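You operate a simulated robot arm through the tools that you are given. There is no shell and no other tool.

The job below is to be done with a simulated robot arm. You get a single attempt, and the scene is never put back.

## Task
Oil both bushings as the card says, then unclamp the chassis and lay it in the purple tray.
Fine: no oil spilt, oiler back in its hole.

The check looks at the end state, three seconds after you hand in, the way a careful person would. Anything else that was tipped, shoved, dropped, spilled or broken makes it a failure.

## Robot
A 6-joint arm with a two-finger gripper, fixed in place. Base frame: the origin is on the floor under the middle of its stand, x ahead of it, y to its left, z up; the work surface is at about z = 0.74. Lengths are in m, angles in rad, forces in N, time in s.
It reaches about 1.206 m from its shoulder. Its first joint turns from -2.897 to 2.897 rad. Payload 2.45 kg.
Tool frame: the origin (TCP) lies between the finger pads and is the grasp point; the fingertips stand 0.02 m ahead of it; z points along the fingers, y is the line along which they close. The gripper opens to 0.14 m; its body begins 0.168 m behind the TCP.
Orientation is that of the tool frame in the base frame, as a unit quaternion [w, x, y, z]. With the fingers straight down and closing along the base's y, the tool's x points along the base's -x, its y along +y and its z along -z.

## Interface
- The arm moves only by the tool step_arm. Its argument "series" is a list of rows, each an object (a shift or turn left out is 0, a gripper value left out holds the last) with "jaw": the finger opening in m, from 0 to 0.14; "travel": the shift along the tool's x, y, z in units of 100 mm (1.0 is 100 mm), a list of three; "dr": the turn, a rotation vector about the tool's x, y, z in units of 90 degrees (1.0 is 90 degrees), a list of three. In form: [{"jaw": jaw, "travel": [x, y, z], "dr": [wx, wy, wz]}, ...]. A call has 1 to 20 rows; each row is the pose to reach, as a shift and turn from the pose commanded when the call began, along the tool's axes at that moment. A call with a number of a shift or a turn outside -1 to 1 is refused whole. Each row takes 0.2 s and may step no farther than 0.05 m and 0.15 rad from the row before; otherwise, or with a gripper value out of range, the whole call is refused. A pose out of reach is approached as far as the arm can. The call stops where the force on the tool passes 40 N (or 10 N more than at its start, if that is more) or the arm is blocked; 0.2 s more then pass. The fingers move at their own pace (about 0.045 m/s each) and stop on an object; they squeeze with about 31 N. The grip force told is the motor's: it shows also when the fingers shut on nothing. Time passes only in rows, and 0.2 s behind the last, so rows that repeat a pose let the fingers close. The reply holds the time, the measured pose of the TCP, the force on the tool along the base axes, the opening and the grip force, in the units named above and with some noise, with the torque about the TCP (base axes, N m) and any sound that the robot's microphone picked up.
- Cameras (640 x 400 px; columns grow to the right, rows downward): "scene" is fixed at [0.3993, -0.6518, 1.4927]; the picture's right is [1.00, -0.03, 0.00], its down [-0.01, -0.32, -0.95] and it looks along [0.03, 0.95, -0.32] (base axes); focal length 362 px, centre (320, 200). "wrist" rides on the gripper at [0.078, 0.011, -0.209] in the tool frame; the picture's right is [-0.14, 0.99, 0.00], its down [-0.92, -0.13, -0.37] and it looks along [-0.36, -0.05, 0.93] (tool axes); focal length 280 px, centre (320, 200). There is no depth. A picture from a camera that has moved, and an enlarged one, comes with that camera's place and axes in the base frame and with its lens.
- snapshot(camera): a new picture of that camera. No time passes.
- inspect(camera, box): a new picture of the part [left, top, right, bottom] of that camera's present view, enlarged. No time passes.
- hand_in(): hands the job in; it is judged then, once.

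Nothing tells you positions but the pictures and the camera data. Unless the task says otherwise, let go and move clear before handing in.

The tools are called after "Request:" as name(argument=value, ...) on one line, values as JSON. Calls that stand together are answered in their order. step_arm: Moves the arm, as the interface text tells. Its arguments: {"type":"object","properties":{"series":{"type":"array"}},"required":["series"]} The other tools are called the same way: snapshot (camera) takes a picture; inspect (camera, box) takes an enlarged picture of a part of a camera's view; hand_in () hands the job in.

At the start:

```text
time: 0.0
ee_pos: [0.3179, 0.457, 1.1087]
ee_rot: [0.0, 0.0, 1.0, 0.0]
wrist_force: [-0.7, 0.9, 0.2]
ft_torque: [0.0, -0.01, 0.0]
opening: 0.14
finger_force: 0.1
```

scene: 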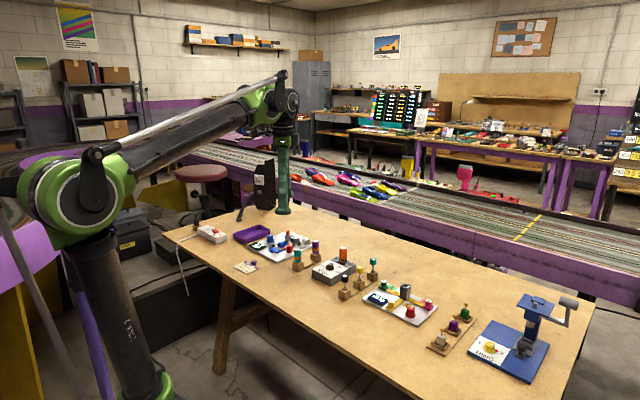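
wrist: 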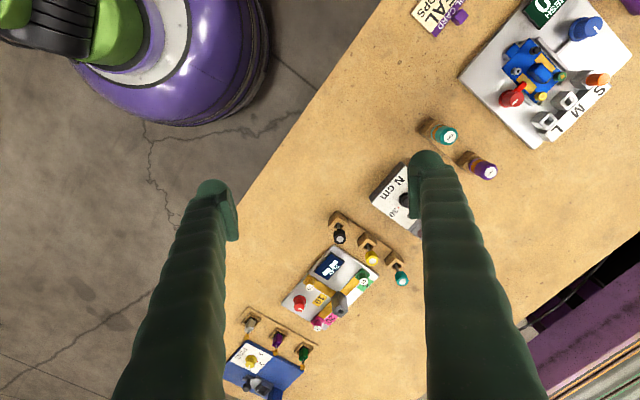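

I see a bench with several fixtures: a purple tray, a white board with a blue chassis, oilers, and other stations. First I will look closely at each part of the scene.

Request:
inspect(camera="scene", box=[170, 200, 330, 300])

Request:
inspect(camera="scene", box=[300, 230, 460, 330])

Request:
inspect(camera="scene", box=[420, 280, 600, 392])

Request:
inspect(camera="wrist", box=[400, 0, 640, 150])

Request:
inspect(camera="wrist", box=[220, 150, 460, 300])

```text
4.00 times, centred on (250, 250) of scene
camera zoom: at [0.3993, -0.6518, 1.4927], right [1.0, -0.03, 0.0], down [-0.01, -0.32, -0.95], along [0.03, 0.95, -0.32], focal length 1450 px, centre (600, 0)
```

zoom: 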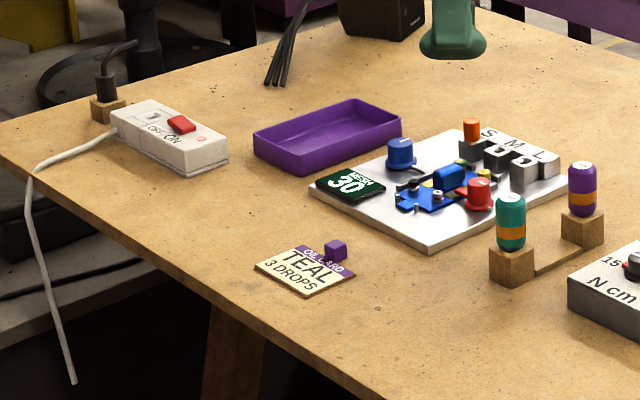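

```text
4.00 times, centred on (380, 280) of scene
camera zoom: at [0.3993, -0.6518, 1.4927], right [1.0, -0.03, 0.0], down [-0.01, -0.32, -0.95], along [0.03, 0.95, -0.32], focal length 1450 px, centre (80, -120)
```

zoom: 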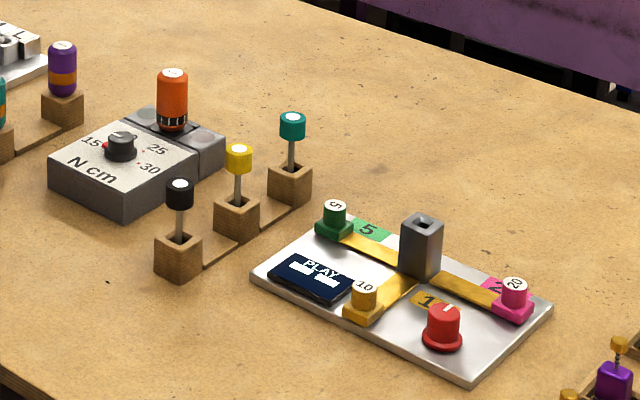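

```text
3.56 times, centred on (510, 336) of scene
camera zoom: at [0.3993, -0.6518, 1.4927], right [1.0, -0.03, 0.0], down [-0.01, -0.32, -0.95], along [0.03, 0.95, -0.32], focal length 1289 px, centre (-356, -284)
```

zoom: 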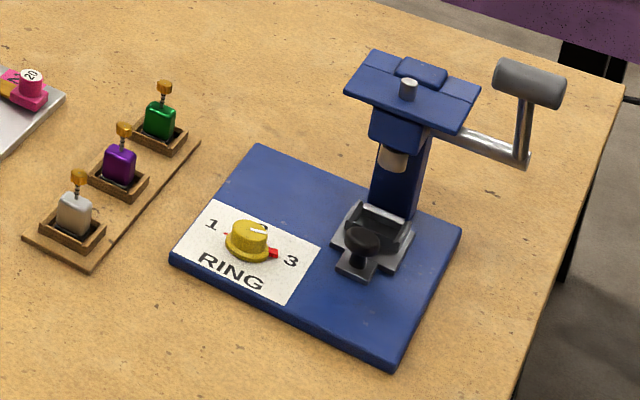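

```text
2.67 times, centred on (520, 75) of wrist
camera zoom: at [0.2413, 0.4666, 1.3192], right [0.14, 0.99, 0.0], down [0.92, -0.13, 0.37], along [0.36, -0.05, -0.93], focal length 748 px, centre (-213, 533)
```

zoom: 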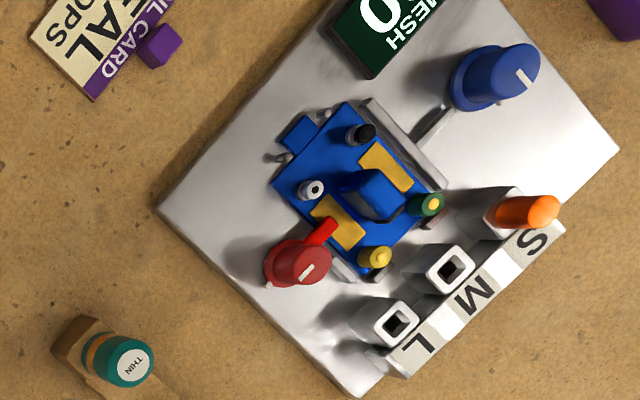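

```text
2.67 times, centred on (340, 225) of wrist
camera zoom: at [0.2413, 0.4666, 1.3192], right [0.14, 0.99, 0.0], down [0.92, -0.13, 0.37], along [0.36, -0.05, -0.93], focal length 748 px, centre (267, 133)
```

zoom: 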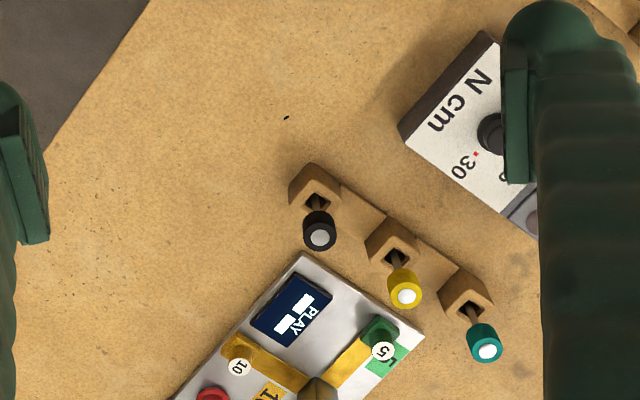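

The card reads "OIL CARD – TEAL – 3 DROPS". The teal oiler stands at about (0.345, 0.67), the chassis at about (0.264, 0.857), and the tray at about (0.115, 1.025). I'll move the arm over for a closer view.

Request:
step_arm(series=[{"travel": [0.25, 0.35, 0]}, {"travel": [0.5, 0.7, 0]}, {"travel": [0.7, 1.0, 0]}])

Request:
step_arm(series=[{"travel": [0.2, 0.4, 0]}, {"travel": [0.4, 0.8, 0]}, {"travel": [0.5, 1.0, 0]}])

Request:
snapshot(camera="wrist")

```text
time: 0.8
ee_pos: [0.2463, 0.5599, 1.1119]
ee_rot: [0.0, 0.0, 1.0, 0.0]
wrist_force: [1.0, -0.4, -0.3]
ft_torque: [0.08, 0.01, 0.04]
opening: 0.1403
finger_force: 0.1
```

```text
time: 1.6
ee_pos: [0.1978, 0.6578, 1.1118]
ee_rot: [0.001, 0.0, 1.0, 0.0]
wrist_force: [1.0, 0.6, 0.9]
ft_torque: [0.06, -0.01, 0.01]
opening: 0.1399
finger_force: 0.0
```

```text
taken
camera wrist: at [0.1209, 0.6664, 1.3225], right [0.14, 0.99, 0.0], down [0.92, -0.13, 0.37], along [0.36, -0.05, -0.93], focal length 280 px, centre (320, 200)
```

wrist: 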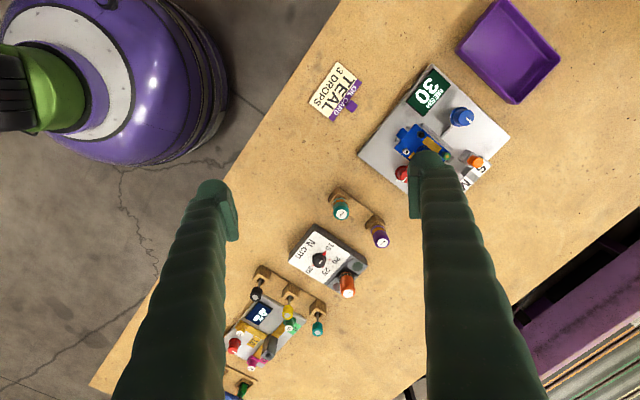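

The right finger hides the chassis from here. I'll move further left and lower so it falls between the fingers.

Request:
step_arm(series=[{"travel": [0.2, 0.35, 0.2]}, {"travel": [0.4, 0.7, 0.4]}, {"travel": [0.5, 1.0, 0.6]}])

Request:
step_arm(series=[{"travel": [0.0, 0.35, 0.2]}, {"travel": [0, 0.7, 0.4]}, {"travel": [0, 1.0, 0.5]}])

Request:
snapshot(camera="wrist")

```text
time: 2.4
ee_pos: [0.1511, 0.7581, 1.0491]
ee_rot: [0.0, 0.0, 1.0, 0.0]
wrist_force: [-0.1, -0.7, 0.7]
ft_torque: [0.05, 0.01, 0.0]
opening: 0.14
finger_force: 0.1
```

```text
time: 3.2
ee_pos: [0.1503, 0.8609, 1.002]
ee_rot: [0.0, 0.0, 1.0, 0.0]
wrist_force: [-0.3, -0.9, -0.2]
ft_torque: [0.08, 0.02, 0.01]
opening: 0.1403
finger_force: 0.1
```

```text
taken
camera wrist: at [0.0727, 0.8682, 1.2122], right [0.14, 0.99, 0.0], down [0.92, -0.13, 0.37], along [0.36, -0.05, -0.93], focal length 280 px, centre (320, 200)
```

wrist: 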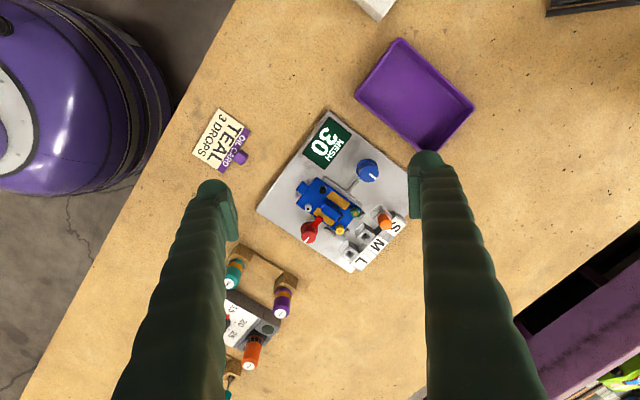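

Request:
inspect(camera="wrist", box=[250, 100, 410, 200])

Request:
inspect(camera="wrist", box=[260, 180, 420, 280])

Request:
inspect(camera="wrist", box=[290, 165, 370, 245])

Request:
inspect(camera="wrist", box=[180, 100, 300, 175])

Request:
inspect(camera="scene", box=[240, 225, 320, 275])

```text
4.00 times, centred on (330, 150) of wrist
camera zoom: at [0.0727, 0.8682, 1.2122], right [0.14, 0.99, 0.0], down [0.92, -0.13, 0.37], along [0.36, -0.05, -0.93], focal length 1122 px, centre (280, 400)
```

zoom: 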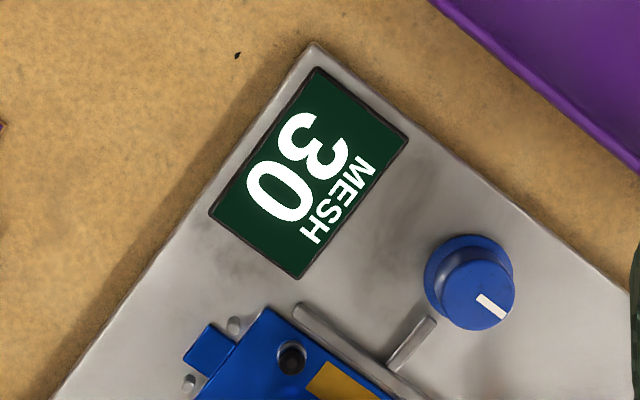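

```text
4.00 times, centred on (340, 230) of wrist
camera zoom: at [0.0727, 0.8682, 1.2122], right [0.14, 0.99, 0.0], down [0.92, -0.13, 0.37], along [0.36, -0.05, -0.93], focal length 1122 px, centre (240, 80)
```

zoom: 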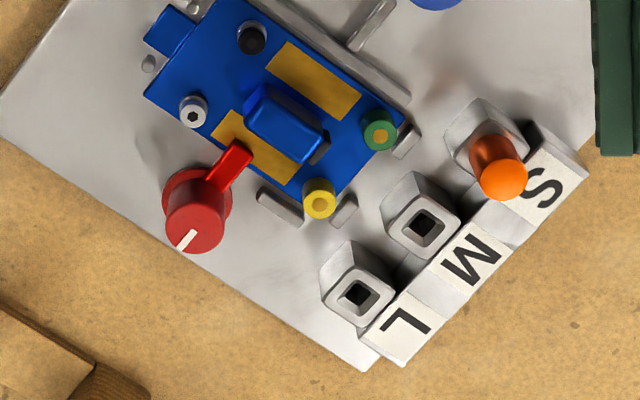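

```text
5.00 times, centred on (330, 205) of wrist
camera zoom: at [0.0727, 0.8682, 1.2122], right [0.14, 0.99, 0.0], down [0.92, -0.13, 0.37], along [0.36, -0.05, -0.93], focal length 1402 px, centre (270, 175)
```

zoom: 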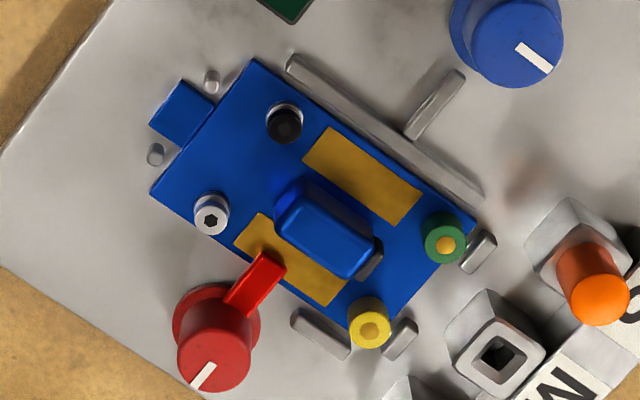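

```text
5.33 times, centred on (240, 138) of wrist
camera zoom: at [0.0727, 0.8682, 1.2122], right [0.14, 0.99, 0.0], down [0.92, -0.13, 0.37], along [0.36, -0.05, -0.93], focal length 1495 px, centre (747, 533)
```

zoom: 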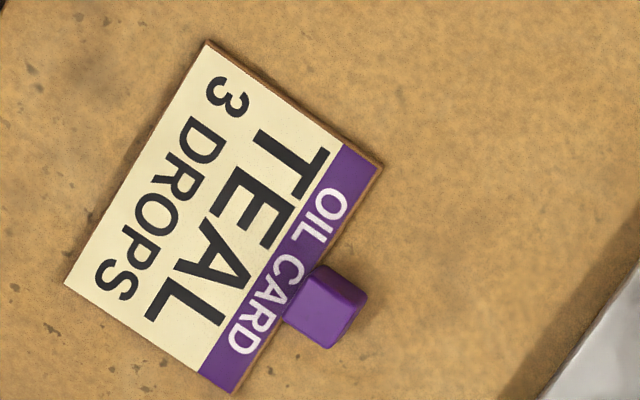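

```text
8.00 times, centred on (280, 250) of scene
camera zoom: at [0.3993, -0.6518, 1.4927], right [1.0, -0.03, 0.0], down [-0.01, -0.32, -0.95], along [0.03, 0.95, -0.32], focal length 2900 px, centre (640, -200)
```

zoom: 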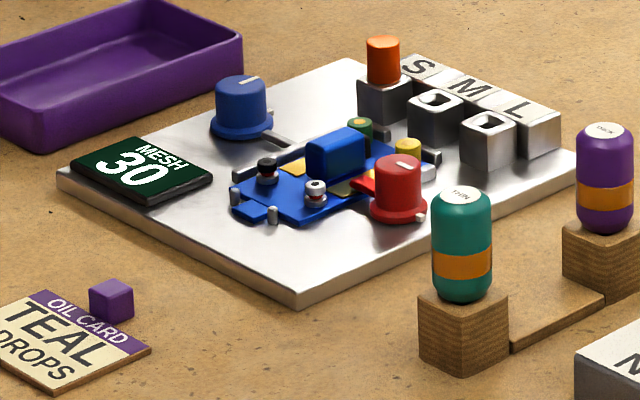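

The green and yellow posts with brass centres at the rear of the chassis look like the bushings, at about (0.277, 0.900) and (0.306, 0.870). The red knob with the finger over the plate is the clamp. I'll go lower for detail.

Request:
step_arm(series=[{"travel": [-0.2, 0, 0.33]}, {"travel": [-0.4, 0, 0.66]}, {"travel": [-0.6, 0, 1.0]}])

Request:
snapshot(camera="wrist")

Request:
inspect(camera="wrist", box=[260, 140, 388, 220])

Request:
inspect(camera="wrist", box=[280, 200, 408, 280])

```text
time: 4.0
ee_pos: [0.2049, 0.8577, 0.8977]
ee_rot: [0.0, -0.002, 1.0, 0.0]
wrist_force: [-0.5, 0.2, -0.2]
ft_torque: [0.04, -0.08, 0.01]
opening: 0.1398
finger_force: 0.1
```

```text
taken
camera wrist: at [0.1281, 0.8656, 1.1081], right [0.14, 0.99, 0.0], down [0.92, -0.13, 0.37], along [0.36, -0.05, -0.93], focal length 280 px, centre (320, 200)
```

wrist: 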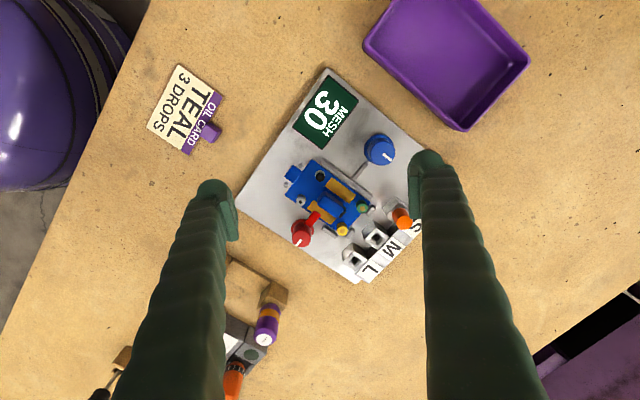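

```text
5.00 times, centred on (324, 180) of wrist
camera zoom: at [0.1281, 0.8656, 1.1081], right [0.14, 0.99, 0.0], down [0.92, -0.13, 0.37], along [0.36, -0.05, -0.93], focal length 1402 px, centre (300, 300)
```

zoom: 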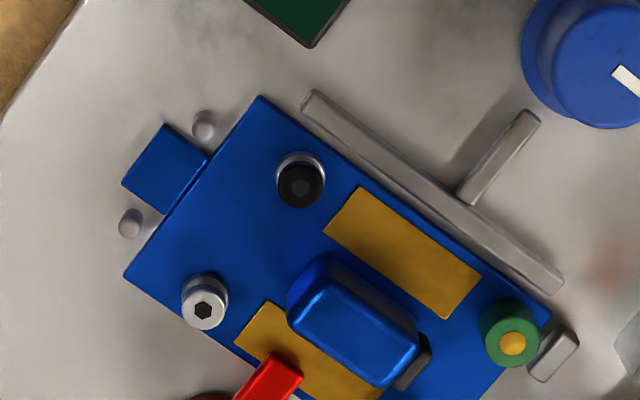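

```text
5.00 times, centred on (344, 240) of wrist
camera zoom: at [0.1281, 0.8656, 1.1081], right [0.14, 0.99, 0.0], down [0.92, -0.13, 0.37], along [0.36, -0.05, -0.93], focal length 1402 px, centre (200, 0)
```

zoom: 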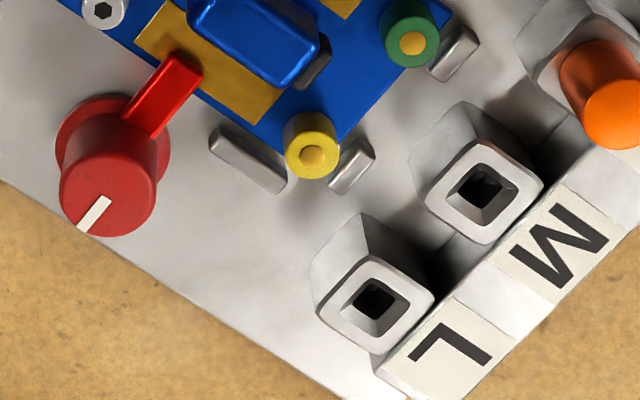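

Black and silver are hex screws, so the bushings are the green and yellow ones. Now I'll look at the oilers near (0.345, 0.67).

Request:
step_arm(series=[{"travel": [-0.1, -0.3, -0.2]}, {"travel": [-0.2, -0.65, -0.4]}, {"travel": [-0.3, -1.0, -0.5]}])

Request:
step_arm(series=[{"travel": [-0.1, -0.3, 0]}, {"travel": [-0.2, -0.6, 0]}, {"travel": [-0.3, -0.8, 0]}])

Request:
snapshot(camera="wrist")

Request:
inspect(camera="wrist", box=[260, 140, 388, 220])

Request:
inspect(camera="scene", box=[285, 235, 325, 275])

Request:
inspect(camera="scene", box=[264, 236, 304, 261])

```text
time: 4.8
ee_pos: [0.2366, 0.7554, 0.9477]
ee_rot: [0.0, -0.001, 1.0, 0.0]
wrist_force: [-0.3, 0.6, 0.5]
ft_torque: [-0.05, 0.06, -0.02]
opening: 0.1403
finger_force: 0.1
```

```text
time: 5.6
ee_pos: [0.2678, 0.6759, 0.9476]
ee_rot: [0.0, 0.001, 1.0, 0.0]
wrist_force: [0.4, -0.4, 0.9]
ft_torque: [-0.01, -0.04, 0.0]
opening: 0.1401
finger_force: 0.0
```

```text
taken
camera wrist: at [0.1911, 0.6843, 1.1571], right [0.14, 0.99, 0.0], down [0.92, -0.13, 0.37], along [0.36, -0.05, -0.93], focal length 280 px, centre (320, 200)
```

wrist: 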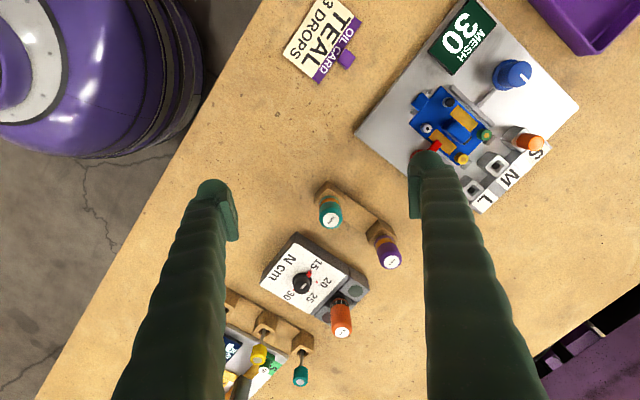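

```text
5.00 times, centred on (324, 180) of wrist
camera zoom: at [0.1911, 0.6843, 1.1571], right [0.14, 0.99, 0.0], down [0.92, -0.13, 0.37], along [0.36, -0.05, -0.93], focal length 1402 px, centre (300, 300)
```

zoom: 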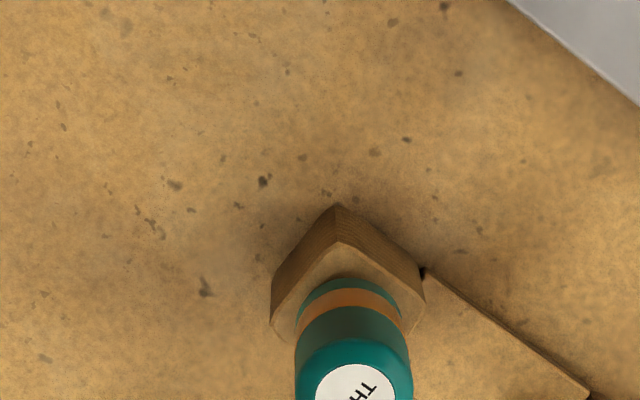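

```text
10.00 times, centred on (305, 255) of scene
camera zoom: at [0.3993, -0.6518, 1.4927], right [1.0, -0.03, 0.0], down [-0.01, -0.32, -0.95], along [0.03, 0.95, -0.32], focal length 3625 px, centre (470, -350)
```

zoom: 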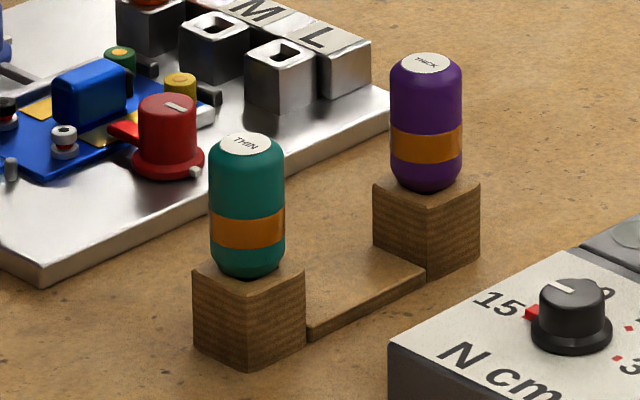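

```text
16.00 times, centred on (284, 248) of scene
camera zoom: at [0.3993, -0.6518, 1.4927], right [1.0, -0.03, 0.0], down [-0.01, -0.32, -0.95], along [0.03, 0.95, -0.32], focal length 5799 px, centre (896, -576)
```

zoom: 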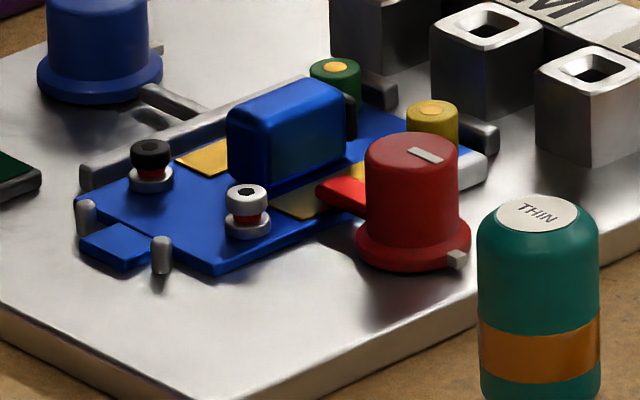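

The bushing tops come out at green ≈ (0.283, 0.901, 0.763) and yellow ≈ (0.313, 0.871, 0.763). The teal oiler's label is at ≈ (0.349, 0.677, 0.826), with the body about 30 mm across. I'll go above the teal oiler with the jaws partly open.

Request:
step_arm(series=[{"jaw": 0.08, "travel": [-0.3, 0, 0]}, {"jaw": 0.08, "travel": [-0.6, 0, 0.2]}, {"jaw": 0.08, "travel": [-0.81, 0.01, 0.5]}, {"jaw": 0.08, "travel": [-0.81, 0.01, 0.75]}, {"jaw": 0.08, "travel": [-0.81, 0.01, 0.75]}])

Request:
snapshot(camera="wrist")

Request:
inspect(camera="wrist", box=[260, 160, 388, 240])

Request:
inspect(camera="scene", box=[260, 200, 340, 280])

```text
time: 6.8
ee_pos: [0.3488, 0.6773, 0.8729]
ee_rot: [0.0, 0.0, 1.0, 0.0]
wrist_force: [-0.2, 0.0, -0.5]
ft_torque: [-0.01, 0.0, -0.02]
opening: 0.0799
finger_force: 0.0
```

```text
taken
camera wrist: at [0.2717, 0.6872, 1.0828], right [0.14, 0.99, 0.0], down [0.92, -0.13, 0.37], along [0.36, -0.05, -0.93], focal length 280 px, centre (320, 200)
```

wrist: 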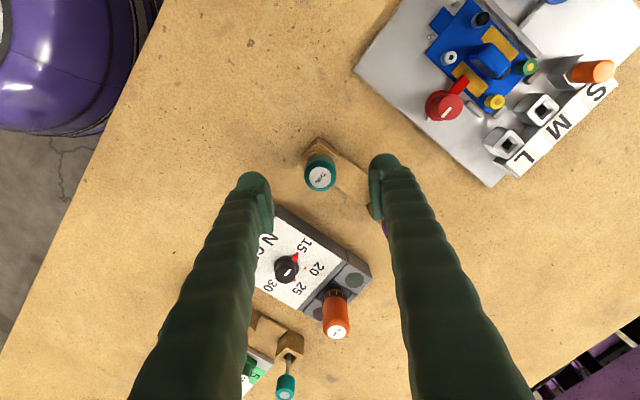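

```text
5.00 times, centred on (324, 200) of wrist
camera zoom: at [0.2717, 0.6872, 1.0828], right [0.14, 0.99, 0.0], down [0.92, -0.13, 0.37], along [0.36, -0.05, -0.93], focal length 1402 px, centre (300, 200)
```

zoom: 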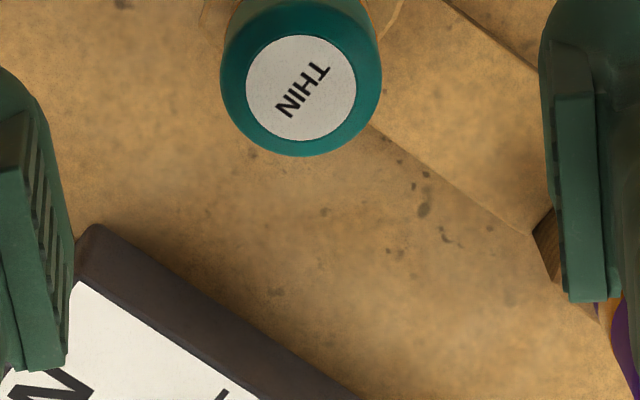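

```text
5.00 times, centred on (300, 240) of scene
camera zoom: at [0.3993, -0.6518, 1.4927], right [1.0, -0.03, 0.0], down [-0.01, -0.32, -0.95], along [0.03, 0.95, -0.32], focal length 1812 px, centre (420, 0)
```

zoom: 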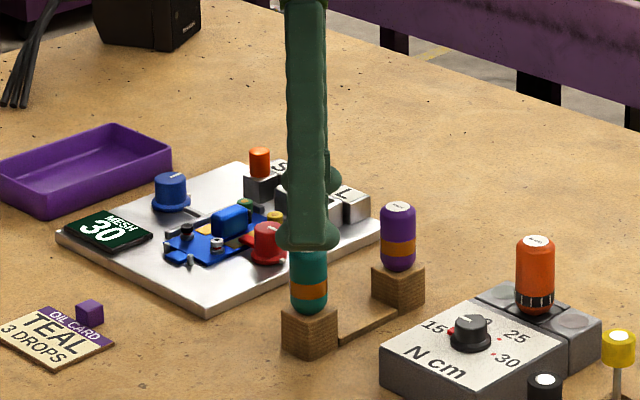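

I'm centred over the teal oiler to within a millimetre. Now I'll lower onto its upper teal part, above the orange band, and close gently in small steps.

Request:
step_arm(series=[{"jaw": 0.07, "travel": [0, -0.005, 0.25]}, {"jaw": 0.06, "travel": [0, -0.005, 0.5]}, {"jaw": 0.05, "travel": [0, -0.005, 0.5]}, {"jaw": 0.04, "travel": [0, -0.005, 0.5]}, {"jaw": 0.035, "travel": [0, -0.005, 0.5]}])

Request:
inspect(camera="wrist", box=[260, 160, 388, 240])

Request:
inspect(camera="scene", box=[285, 235, 325, 275])

```text
time: 8.0
ee_pos: [0.3503, 0.6781, 0.8245]
ee_rot: [0.0, 0.0, 1.0, 0.001]
wrist_force: [-0.3, -0.4, 0.4]
ft_torque: [0.01, 0.01, 0.01]
opening: 0.035
finger_force: 0.0
```

```text
5.00 times, centred on (324, 200) of wrist
camera zoom: at [0.2731, 0.6873, 1.034], right [0.14, 0.99, 0.0], down [0.92, -0.13, 0.37], along [0.36, -0.05, -0.93], focal length 1402 px, centre (300, 200)
```

zoom: 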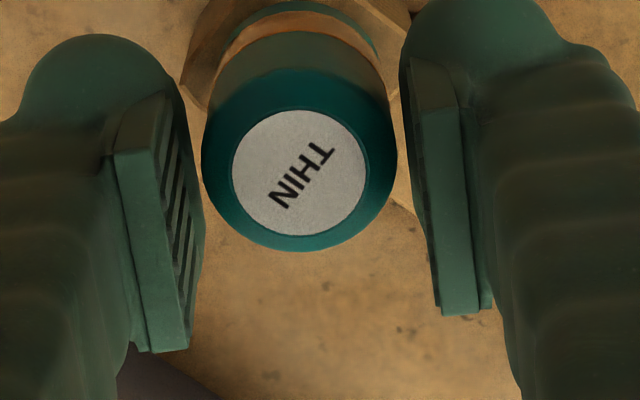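

```text
10.00 times, centred on (305, 255) of scene
camera zoom: at [0.3993, -0.6518, 1.4927], right [1.0, -0.03, 0.0], down [-0.01, -0.32, -0.95], along [0.03, 0.95, -0.32], focal length 3625 px, centre (470, -350)
```

zoom: 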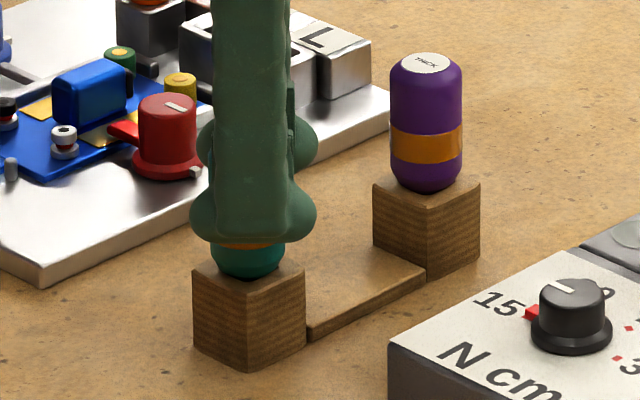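

The pads straddle the upper body. I'll close gently to just under the bottle width and watch the force and any sound.

Request:
step_arm(series=[{"jaw": 0.031}, {"jaw": 0.03}, {"jaw": 0.03}])

```text
time: 8.8
ee_pos: [0.3501, 0.6774, 0.8252]
ee_rot: [0.0, 0.0, 1.0, 0.0]
wrist_force: [0.9, 0.3, -0.2]
ft_torque: [0.02, 0.01, -0.01]
opening: 0.0301
finger_force: 0.1
```

Request:
step_arm(series=[{"jaw": 0.0295}, {"jaw": 0.0295}])

Request:
step_arm(series=[{"jaw": 0.029}, {"jaw": 0.029}])

```text
time: 9.4
ee_pos: [0.3496, 0.6776, 0.8232]
ee_rot: [0.0, 0.0, 1.0, 0.0]
wrist_force: [-0.4, 0.0, 0.2]
ft_torque: [-0.01, 0.01, 0.01]
opening: 0.0301
finger_force: 0.0
```

```text
time: 10.0
ee_pos: [0.3508, 0.678, 0.8246]
ee_rot: [-0.001, 0.001, 1.0, 0.0]
wrist_force: [1.0, 0.4, -0.4]
ft_torque: [0.02, -0.01, 0.01]
opening: 0.0297
finger_force: 0.6
```

Light contact at about 30 mm. I'll tighten a little more.

Request:
step_arm(series=[{"jaw": 0.028}, {"jaw": 0.028}])

Request:
step_arm(series=[{"jaw": 0.027}, {"jaw": 0.027}])

```text
time: 10.6
ee_pos: [0.3506, 0.6779, 0.8232]
ee_rot: [0.0, 0.001, 1.0, 0.0]
wrist_force: [-0.3, 0.0, -0.5]
ft_torque: [-0.01, 0.01, 0.03]
opening: 0.0293
finger_force: 3.8
```

```text
time: 11.2
ee_pos: [0.3497, 0.6779, 0.8237]
ee_rot: [0.0, 0.0, 1.0, -0.001]
wrist_force: [-0.1, -0.6, 0.5]
ft_torque: [-0.01, 0.0, 0.0]
opening: 0.0283
finger_force: 30.5
```

Force climbed to 30 N with no sound. I'll ease back to a light hold and look.

Request:
step_arm(series=[{"jaw": 0.0278}, {"jaw": 0.0278}])

Request:
inspect(camera="wrist", box=[260, 160, 388, 240])

Request:
inspect(camera="scene", box=[285, 235, 325, 275])

```text
time: 11.8
ee_pos: [0.3495, 0.6788, 0.8253]
ee_rot: [0.0, 0.0, 1.0, 0.0]
wrist_force: [1.5, -0.5, 0.1]
ft_torque: [-0.01, 0.03, -0.01]
opening: 0.0286
finger_force: 17.0
```

```text
5.00 times, centred on (324, 200) of wrist
camera zoom: at [0.2731, 0.6874, 1.034], right [0.14, 0.99, 0.0], down [0.92, -0.13, 0.37], along [0.36, -0.05, -0.93], focal length 1402 px, centre (300, 200)
```

zoom: 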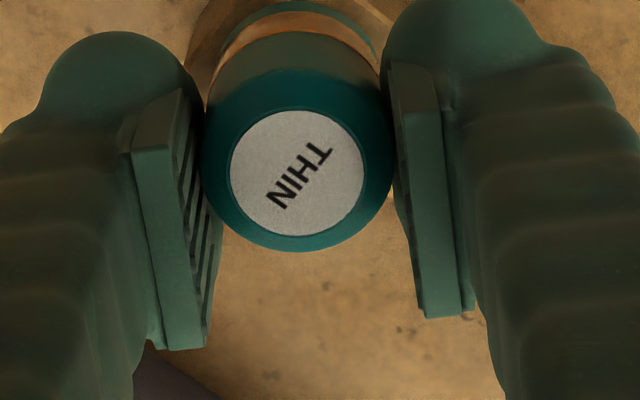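

```text
10.00 times, centred on (305, 255) of scene
camera zoom: at [0.3993, -0.6518, 1.4927], right [1.0, -0.03, 0.0], down [-0.01, -0.32, -0.95], along [0.03, 0.95, -0.32], focal length 3625 px, centre (470, -350)
```

zoom: 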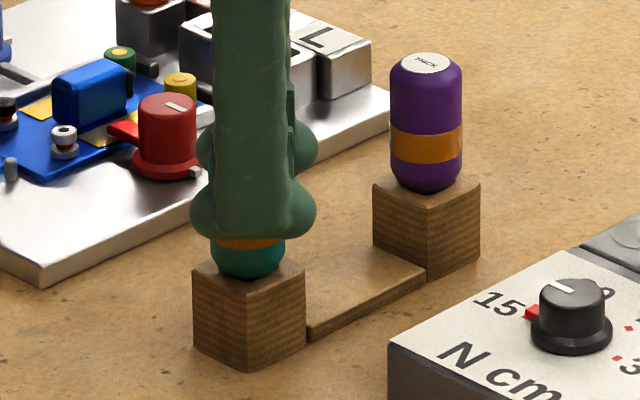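

The hold is steady at about 17 N with no change seen. I'll lift slowly a few centimetres and look at the nozzle.

Request:
step_arm(series=[{"jaw": 0.0278, "travel": [0, 0, -0.1]}, {"jaw": 0.0278, "travel": [0, 0, -0.2]}, {"jaw": 0.0278, "travel": [0, 0, -0.3]}, {"jaw": 0.0278, "travel": [0, 0, -0.4]}])

Request:
inspect(camera="scene", box=[285, 235, 325, 275])

Request:
inspect(camera="wrist", box=[260, 140, 388, 220])

```text
time: 12.8
ee_pos: [0.3499, 0.677, 0.8639]
ee_rot: [0.0, 0.0, 1.0, 0.0]
wrist_force: [0.1, 0.3, -0.4]
ft_torque: [0.0, -0.01, 0.01]
opening: 0.0292
finger_force: 6.9
```

```text
10.00 times, centred on (305, 255) of scene
camera zoom: at [0.3993, -0.6518, 1.4927], right [1.0, -0.03, 0.0], down [-0.01, -0.32, -0.95], along [0.03, 0.95, -0.32], focal length 3625 px, centre (470, -350)
```

zoom: 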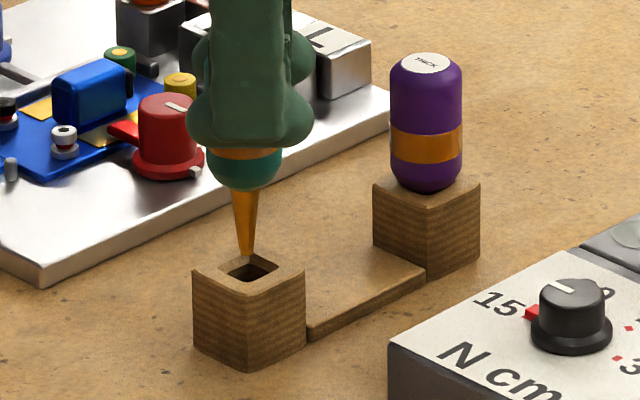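

```text
5.00 times, centred on (324, 180) of wrist
camera zoom: at [0.2725, 0.6868, 1.0749], right [0.14, 0.99, 0.0], down [0.92, -0.13, 0.37], along [0.36, -0.05, -0.93], focal length 1402 px, centre (300, 300)
```

zoom: 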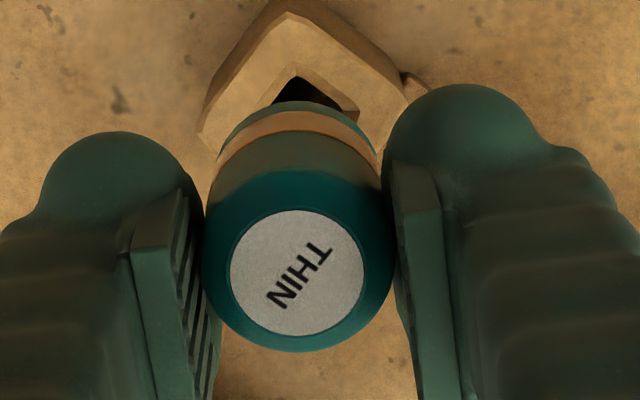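

The oiler has a cone nozzle pointing down, and it's held straight with the tip about 77 mm below the TCP. I'll raise it clear, then carry it over to the green bushing.

Request:
step_arm(series=[{"jaw": 0.0278, "travel": [0, 0, -0.2]}, {"jaw": 0.0278, "travel": [0, 0, -0.4]}, {"jaw": 0.0278, "travel": [0, 0, -0.6]}])

Request:
inspect(camera="scene", box=[280, 210, 330, 260])

```text
time: 13.6
ee_pos: [0.3486, 0.6795, 0.926]
ee_rot: [0.0, 0.0, 1.0, 0.001]
wrist_force: [0.7, 0.2, -0.1]
ft_torque: [0.01, 0.01, -0.04]
opening: 0.0289
finger_force: 1.3
```

```text
8.00 times, centred on (305, 235) of scene
camera zoom: at [0.3993, -0.6518, 1.4927], right [1.0, -0.03, 0.0], down [-0.01, -0.32, -0.95], along [0.03, 0.95, -0.32], focal length 2900 px, centre (440, -80)
```

zoom: 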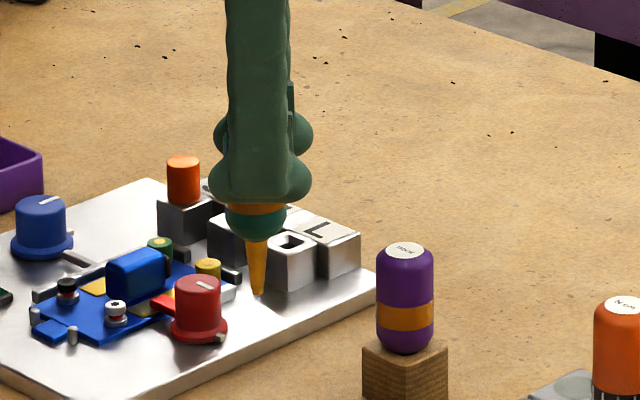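

The grip force has fallen to 1.3 N, so I'll tighten a little before travelling.

Request:
step_arm(series=[{"jaw": 0.0276}, {"jaw": 0.0276}])

```text
time: 14.2
ee_pos: [0.3485, 0.6799, 0.9263]
ee_rot: [-0.001, 0.0, 1.0, -0.001]
wrist_force: [-0.3, 0.0, 0.1]
ft_torque: [0.0, 0.0, 0.01]
opening: 0.029
finger_force: 0.3
```

Request:
step_arm(series=[{"jaw": 0.0273}, {"jaw": 0.0273}])

Request:
inspect(camera="scene", box=[280, 210, 330, 260])

Request:
inspect(camera="wrist", box=[260, 140, 388, 220])

```text
time: 14.8
ee_pos: [0.3493, 0.68, 0.9266]
ee_rot: [0.0, 0.0, 1.0, 0.0]
wrist_force: [0.3, 0.1, -1.1]
ft_torque: [0.01, 0.02, 0.01]
opening: 0.0292
finger_force: 0.7
```

```text
8.00 times, centred on (305, 235) of scene
camera zoom: at [0.3993, -0.6518, 1.4927], right [1.0, -0.03, 0.0], down [-0.01, -0.32, -0.95], along [0.03, 0.95, -0.32], focal length 2900 px, centre (440, -80)
```

zoom: 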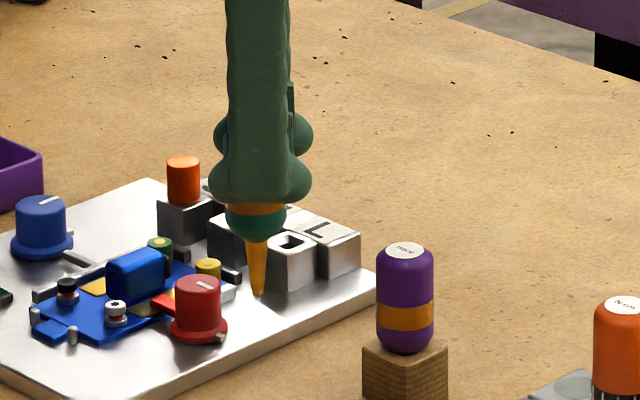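

```text
5.00 times, centred on (324, 180) of wrist
camera zoom: at [0.2719, 0.6879, 1.1359], right [0.14, 0.99, 0.0], down [0.92, -0.13, 0.37], along [0.36, -0.05, -0.93], focal length 1402 px, centre (300, 300)
```

zoom: 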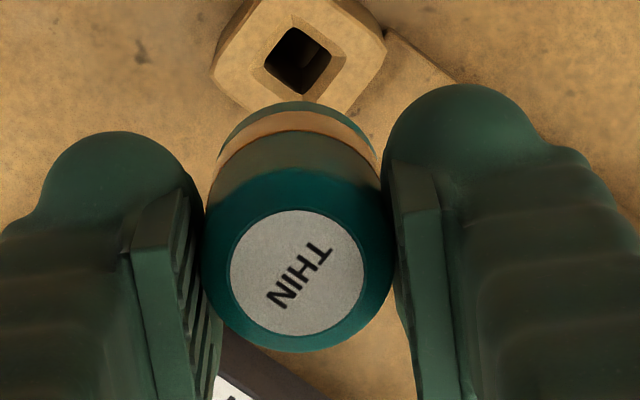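

The grip is holding steadily with the label unmoved. I'll carry it slowly toward the green bushing to keep accelerations low.

Request:
step_arm(series=[{"travel": [0.03, 0.1, 0]}, {"travel": [0.06, 0.22, 0]}, {"travel": [0.1, 0.36, 0]}, {"travel": [0.15, 0.5, 0]}, {"travel": [0.19, 0.63, 0]}, {"travel": [0.22, 0.72, 0]}, {"travel": [0.22, 0.74, 0]}])

Request:
inspect(camera="wrist", box=[260, 140, 388, 220])

```text
time: 16.4
ee_pos: [0.3272, 0.7535, 0.925]
ee_rot: [0.0, 0.0, 1.0, 0.0]
wrist_force: [-0.3, -0.4, 0.2]
ft_torque: [-0.03, -0.02, 0.02]
opening: 0.0293
finger_force: 6.8
```

```text
5.00 times, centred on (324, 180) of wrist
camera zoom: at [0.2506, 0.7617, 1.134], right [0.14, 0.99, 0.0], down [0.92, -0.13, 0.37], along [0.36, -0.05, -0.93], focal length 1402 px, centre (300, 300)
```

zoom: 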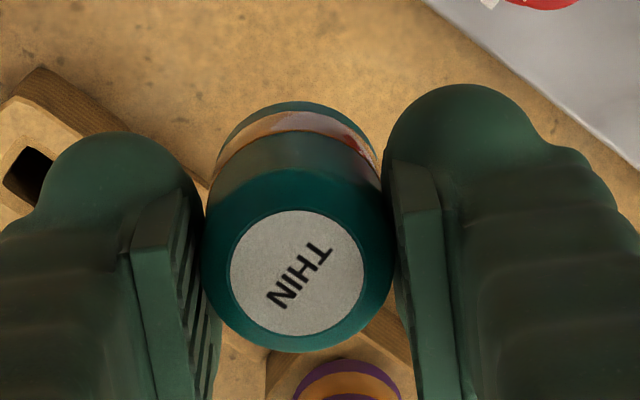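

The bottle hasn't moved in the grip. I'll carry on toward the green bushing.

Request:
step_arm(series=[{"travel": [0.03, 0.1, 0]}, {"travel": [0.06, 0.22, 0]}, {"travel": [0.1, 0.36, 0]}, {"travel": [0.15, 0.5, 0]}, {"travel": [0.19, 0.63, 0]}, {"travel": [0.22, 0.72, 0]}, {"travel": [0.22, 0.74, 0]}])

Request:
step_arm(series=[{"travel": [0.03, 0.1, 0]}, {"travel": [0.06, 0.22, 0]}, {"travel": [0.1, 0.36, 0]}, {"travel": [0.15, 0.5, 0]}, {"travel": [0.19, 0.63, 0]}, {"travel": [0.22, 0.72, 0]}, {"travel": [0.22, 0.74, 0]}])

Request:
snapshot(camera="wrist")

Request:
inspect(camera="scene", box=[255, 220, 319, 260])

```text
time: 18.0
ee_pos: [0.3055, 0.8262, 0.9242]
ee_rot: [0.0, 0.0, 1.0, 0.0]
wrist_force: [0.7, 0.7, -0.5]
ft_torque: [0.05, 0.03, 0.0]
opening: 0.0292
finger_force: 13.7
```

```text
time: 19.6
ee_pos: [0.2834, 0.8995, 0.9254]
ee_rot: [0.0, 0.0, 1.0, -0.001]
wrist_force: [0.6, 1.2, -1.2]
ft_torque: [-0.02, -0.01, -0.01]
opening: 0.0291
finger_force: 1.1
```

```text
taken
camera wrist: at [0.2067, 0.9088, 1.1355], right [0.14, 0.99, 0.0], down [0.92, -0.13, 0.37], along [0.36, -0.05, -0.93], focal length 280 px, centre (320, 200)
```

wrist: 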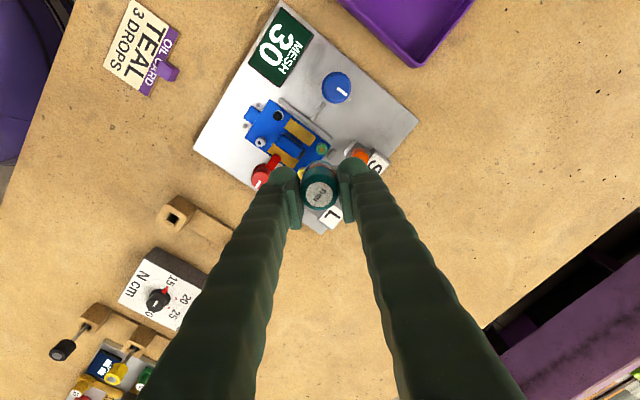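

```text
10.00 times, centred on (287, 240) of scene
camera zoom: at [0.3993, -0.6518, 1.4927], right [1.0, -0.03, 0.0], down [-0.01, -0.32, -0.95], along [0.03, 0.95, -0.32], focal length 3625 px, centre (650, -200)
```

zoom: 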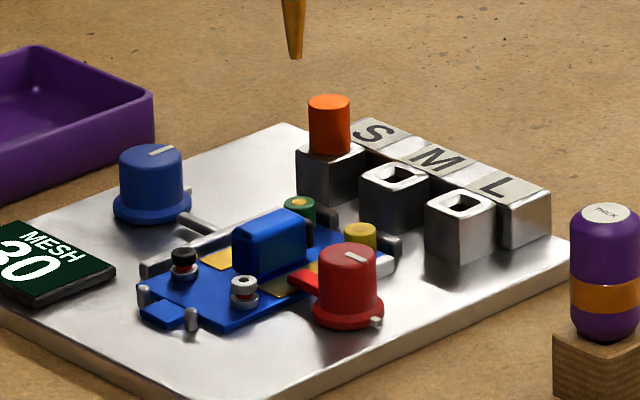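

The bottle is above the green bushing with the tip about 74 mm over it. I'll zoom in to refine the alignment.

Request:
inspect(camera="wrist", box=[280, 110, 360, 160])

Request:
inspect(camera="wrist", box=[240, 90, 400, 190])

Request:
inspect(camera="scene", box=[271, 220, 303, 252])

```text
8.00 times, centred on (320, 135) of wrist
camera zoom: at [0.2067, 0.9088, 1.1355], right [0.14, 0.99, 0.0], down [0.92, -0.13, 0.37], along [0.36, -0.05, -0.93], focal length 2243 px, centre (320, 720)
```

zoom: 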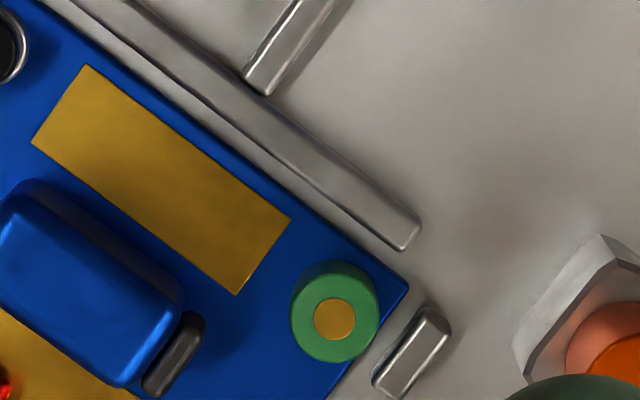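

```text
4.00 times, centred on (320, 140) of wrist
camera zoom: at [0.2067, 0.9088, 1.1355], right [0.14, 0.99, 0.0], down [0.92, -0.13, 0.37], along [0.36, -0.05, -0.93], focal length 1122 px, centre (320, 440)
```

zoom: 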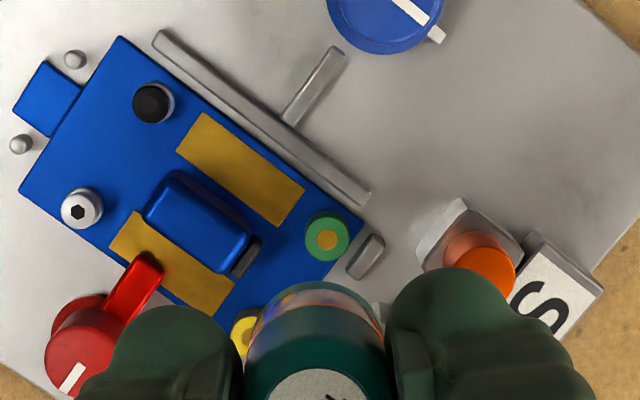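

```text
12.50 times, centred on (287, 236) of scene
camera zoom: at [0.3993, -0.6518, 1.4927], right [1.0, -0.03, 0.0], down [-0.01, -0.32, -0.95], along [0.03, 0.95, -0.32], focal length 4531 px, centre (732, -250)
```

zoom: 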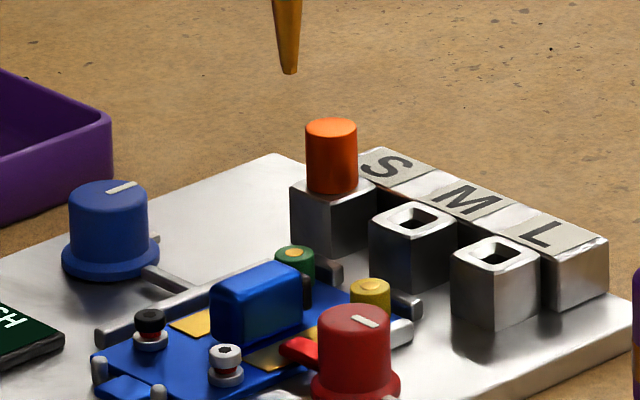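

In the scene view x is aligned to within half a millimetre. The wrist view says I need about +2.7 mm in y. I'll apply that, lower to about 14 mm above the bushing and check again.

Request:
step_arm(series=[{"travel": [0.003, 0.027, 0.12]}, {"travel": [0.003, 0.027, 0.25]}, {"travel": [0.003, 0.027, 0.38]}, {"travel": [0.003, 0.027, 0.5]}, {"travel": [0.003, 0.027, 0.58]}, {"travel": [0.003, 0.027, 0.6]}])

Request:
inspect(camera="wrist", box=[280, 140, 360, 190])

Request:
inspect(camera="scene", box=[271, 225, 303, 257])

```text
time: 21.0
ee_pos: [0.2826, 0.9029, 0.8628]
ee_rot: [0.0, 0.0, 1.0, 0.0]
wrist_force: [-0.8, -0.2, -0.3]
ft_torque: [-0.01, 0.02, -0.01]
opening: 0.029
finger_force: 13.8
```

```text
8.00 times, centred on (320, 165) of wrist
camera zoom: at [0.2061, 0.9119, 1.0741], right [0.14, 0.99, 0.0], down [0.92, -0.13, 0.37], along [0.36, -0.05, -0.93], focal length 2243 px, centre (320, 480)
```

zoom: 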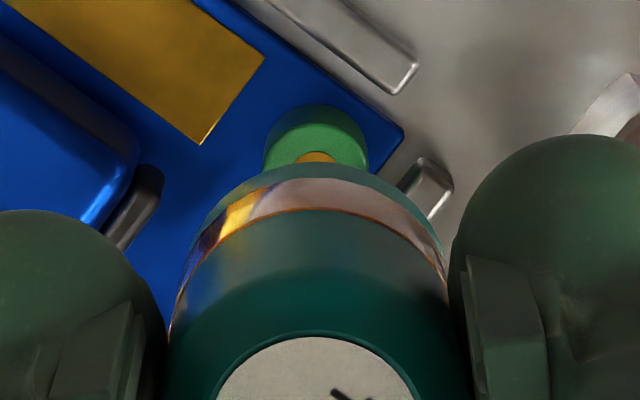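

```text
12.50 times, centred on (287, 241) of scene
camera zoom: at [0.3993, -0.6518, 1.4927], right [1.0, -0.03, 0.0], down [-0.01, -0.32, -0.95], along [0.03, 0.95, -0.32], focal length 4531 px, centre (732, -312)
```

zoom: 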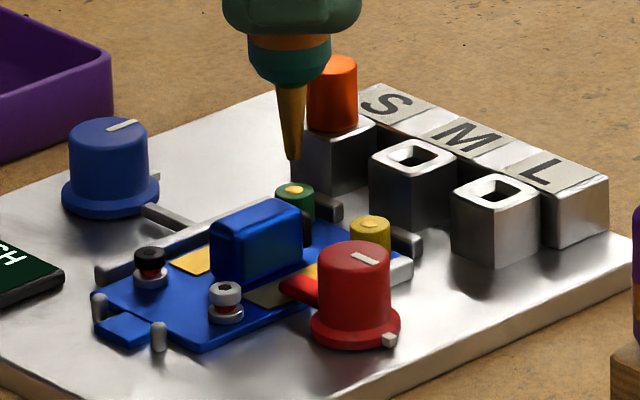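

Aligned in both views, with the tip about 12 mm above the green bushing. I'll lower another 6 mm, then try a brief gentle squeeze.

Request:
step_arm(series=[{"travel": [0.0, 0, 0.03]}, {"travel": [0, 0, 0.06]}, {"travel": [0, 0, 0.06]}])

Request:
step_arm(series=[{"jaw": 0.0265}, {"jaw": 0.0273}, {"jaw": 0.0273}])

Request:
inspect(camera="scene", box=[275, 230, 299, 254])

Request:
inspect(camera="wrist", box=[280, 140, 360, 190])

```text
time: 21.8
ee_pos: [0.2831, 0.9022, 0.8589]
ee_rot: [0.0, 0.0, 1.0, 0.001]
wrist_force: [-0.1, 0.4, 0.0]
ft_torque: [0.01, 0.02, -0.01]
opening: 0.0293
finger_force: 7.1
```

```text
time: 22.6
ee_pos: [0.2819, 0.9031, 0.8581]
ee_rot: [0.0, 0.0, 1.0, 0.0]
wrist_force: [-0.5, -0.2, 0.2]
ft_torque: [0.0, 0.01, 0.02]
opening: 0.0282
finger_force: 31.1
```

```text
16.00 times, centred on (287, 242) of scene
camera zoom: at [0.3993, -0.6518, 1.4927], right [1.0, -0.03, 0.0], down [-0.01, -0.32, -0.95], along [0.03, 0.95, -0.32], focal length 5799 px, centre (848, -472)
```

zoom: 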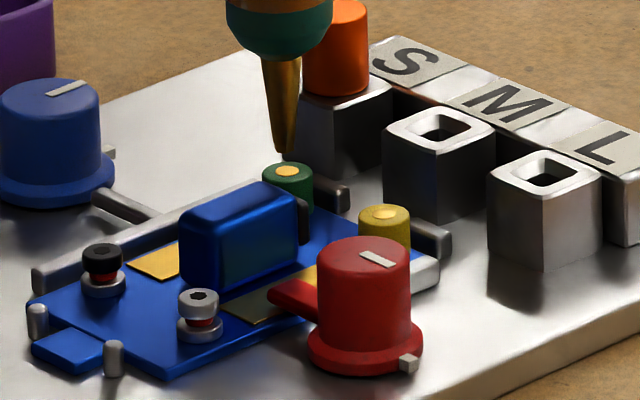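

```text
8.00 times, centred on (320, 165) of wrist
camera zoom: at [0.2054, 0.9114, 1.068], right [0.14, 0.99, 0.0], down [0.92, -0.13, 0.37], along [0.36, -0.05, -0.93], focal length 2243 px, centre (320, 480)
```

zoom: 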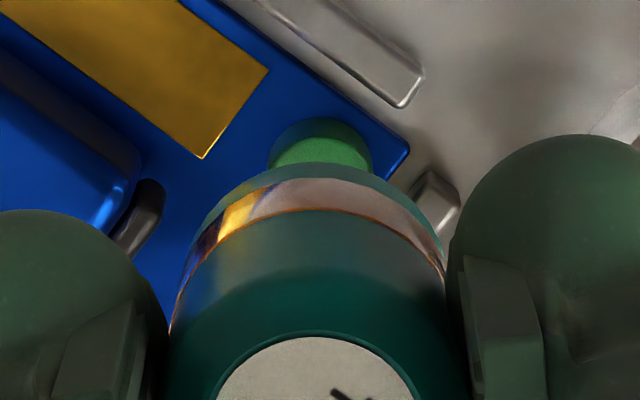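

The force reads 31 N, but there is no sound and no drop visible. I'll wait one row and look closely at the nozzle and bushing.

Request:
step_arm(series=[{"jaw": 0.0273}])

Request:
inspect(camera="scene", box=[282, 234, 294, 246])

```text
time: 23.0
ee_pos: [0.2822, 0.9032, 0.8591]
ee_rot: [0.0, 0.001, 1.0, 0.0]
wrist_force: [-0.3, 0.1, -1.7]
ft_torque: [0.0, 0.04, -0.03]
opening: 0.0283
finger_force: 30.8
```

```text
16.00 times, centred on (288, 240) of scene
camera zoom: at [0.3993, -0.6518, 1.4927], right [1.0, -0.03, 0.0], down [-0.01, -0.32, -0.95], along [0.03, 0.95, -0.32], focal length 5799 px, centre (832, -440)
```

zoom: 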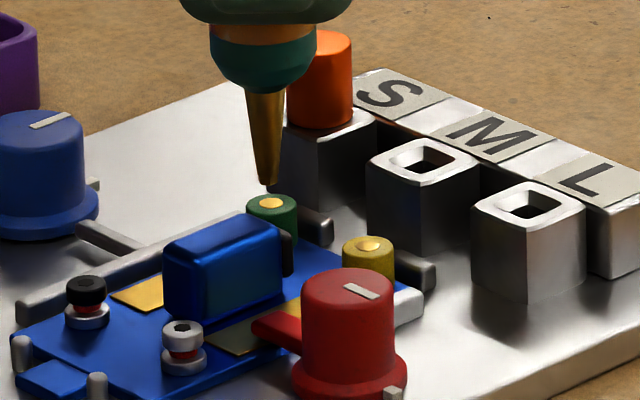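

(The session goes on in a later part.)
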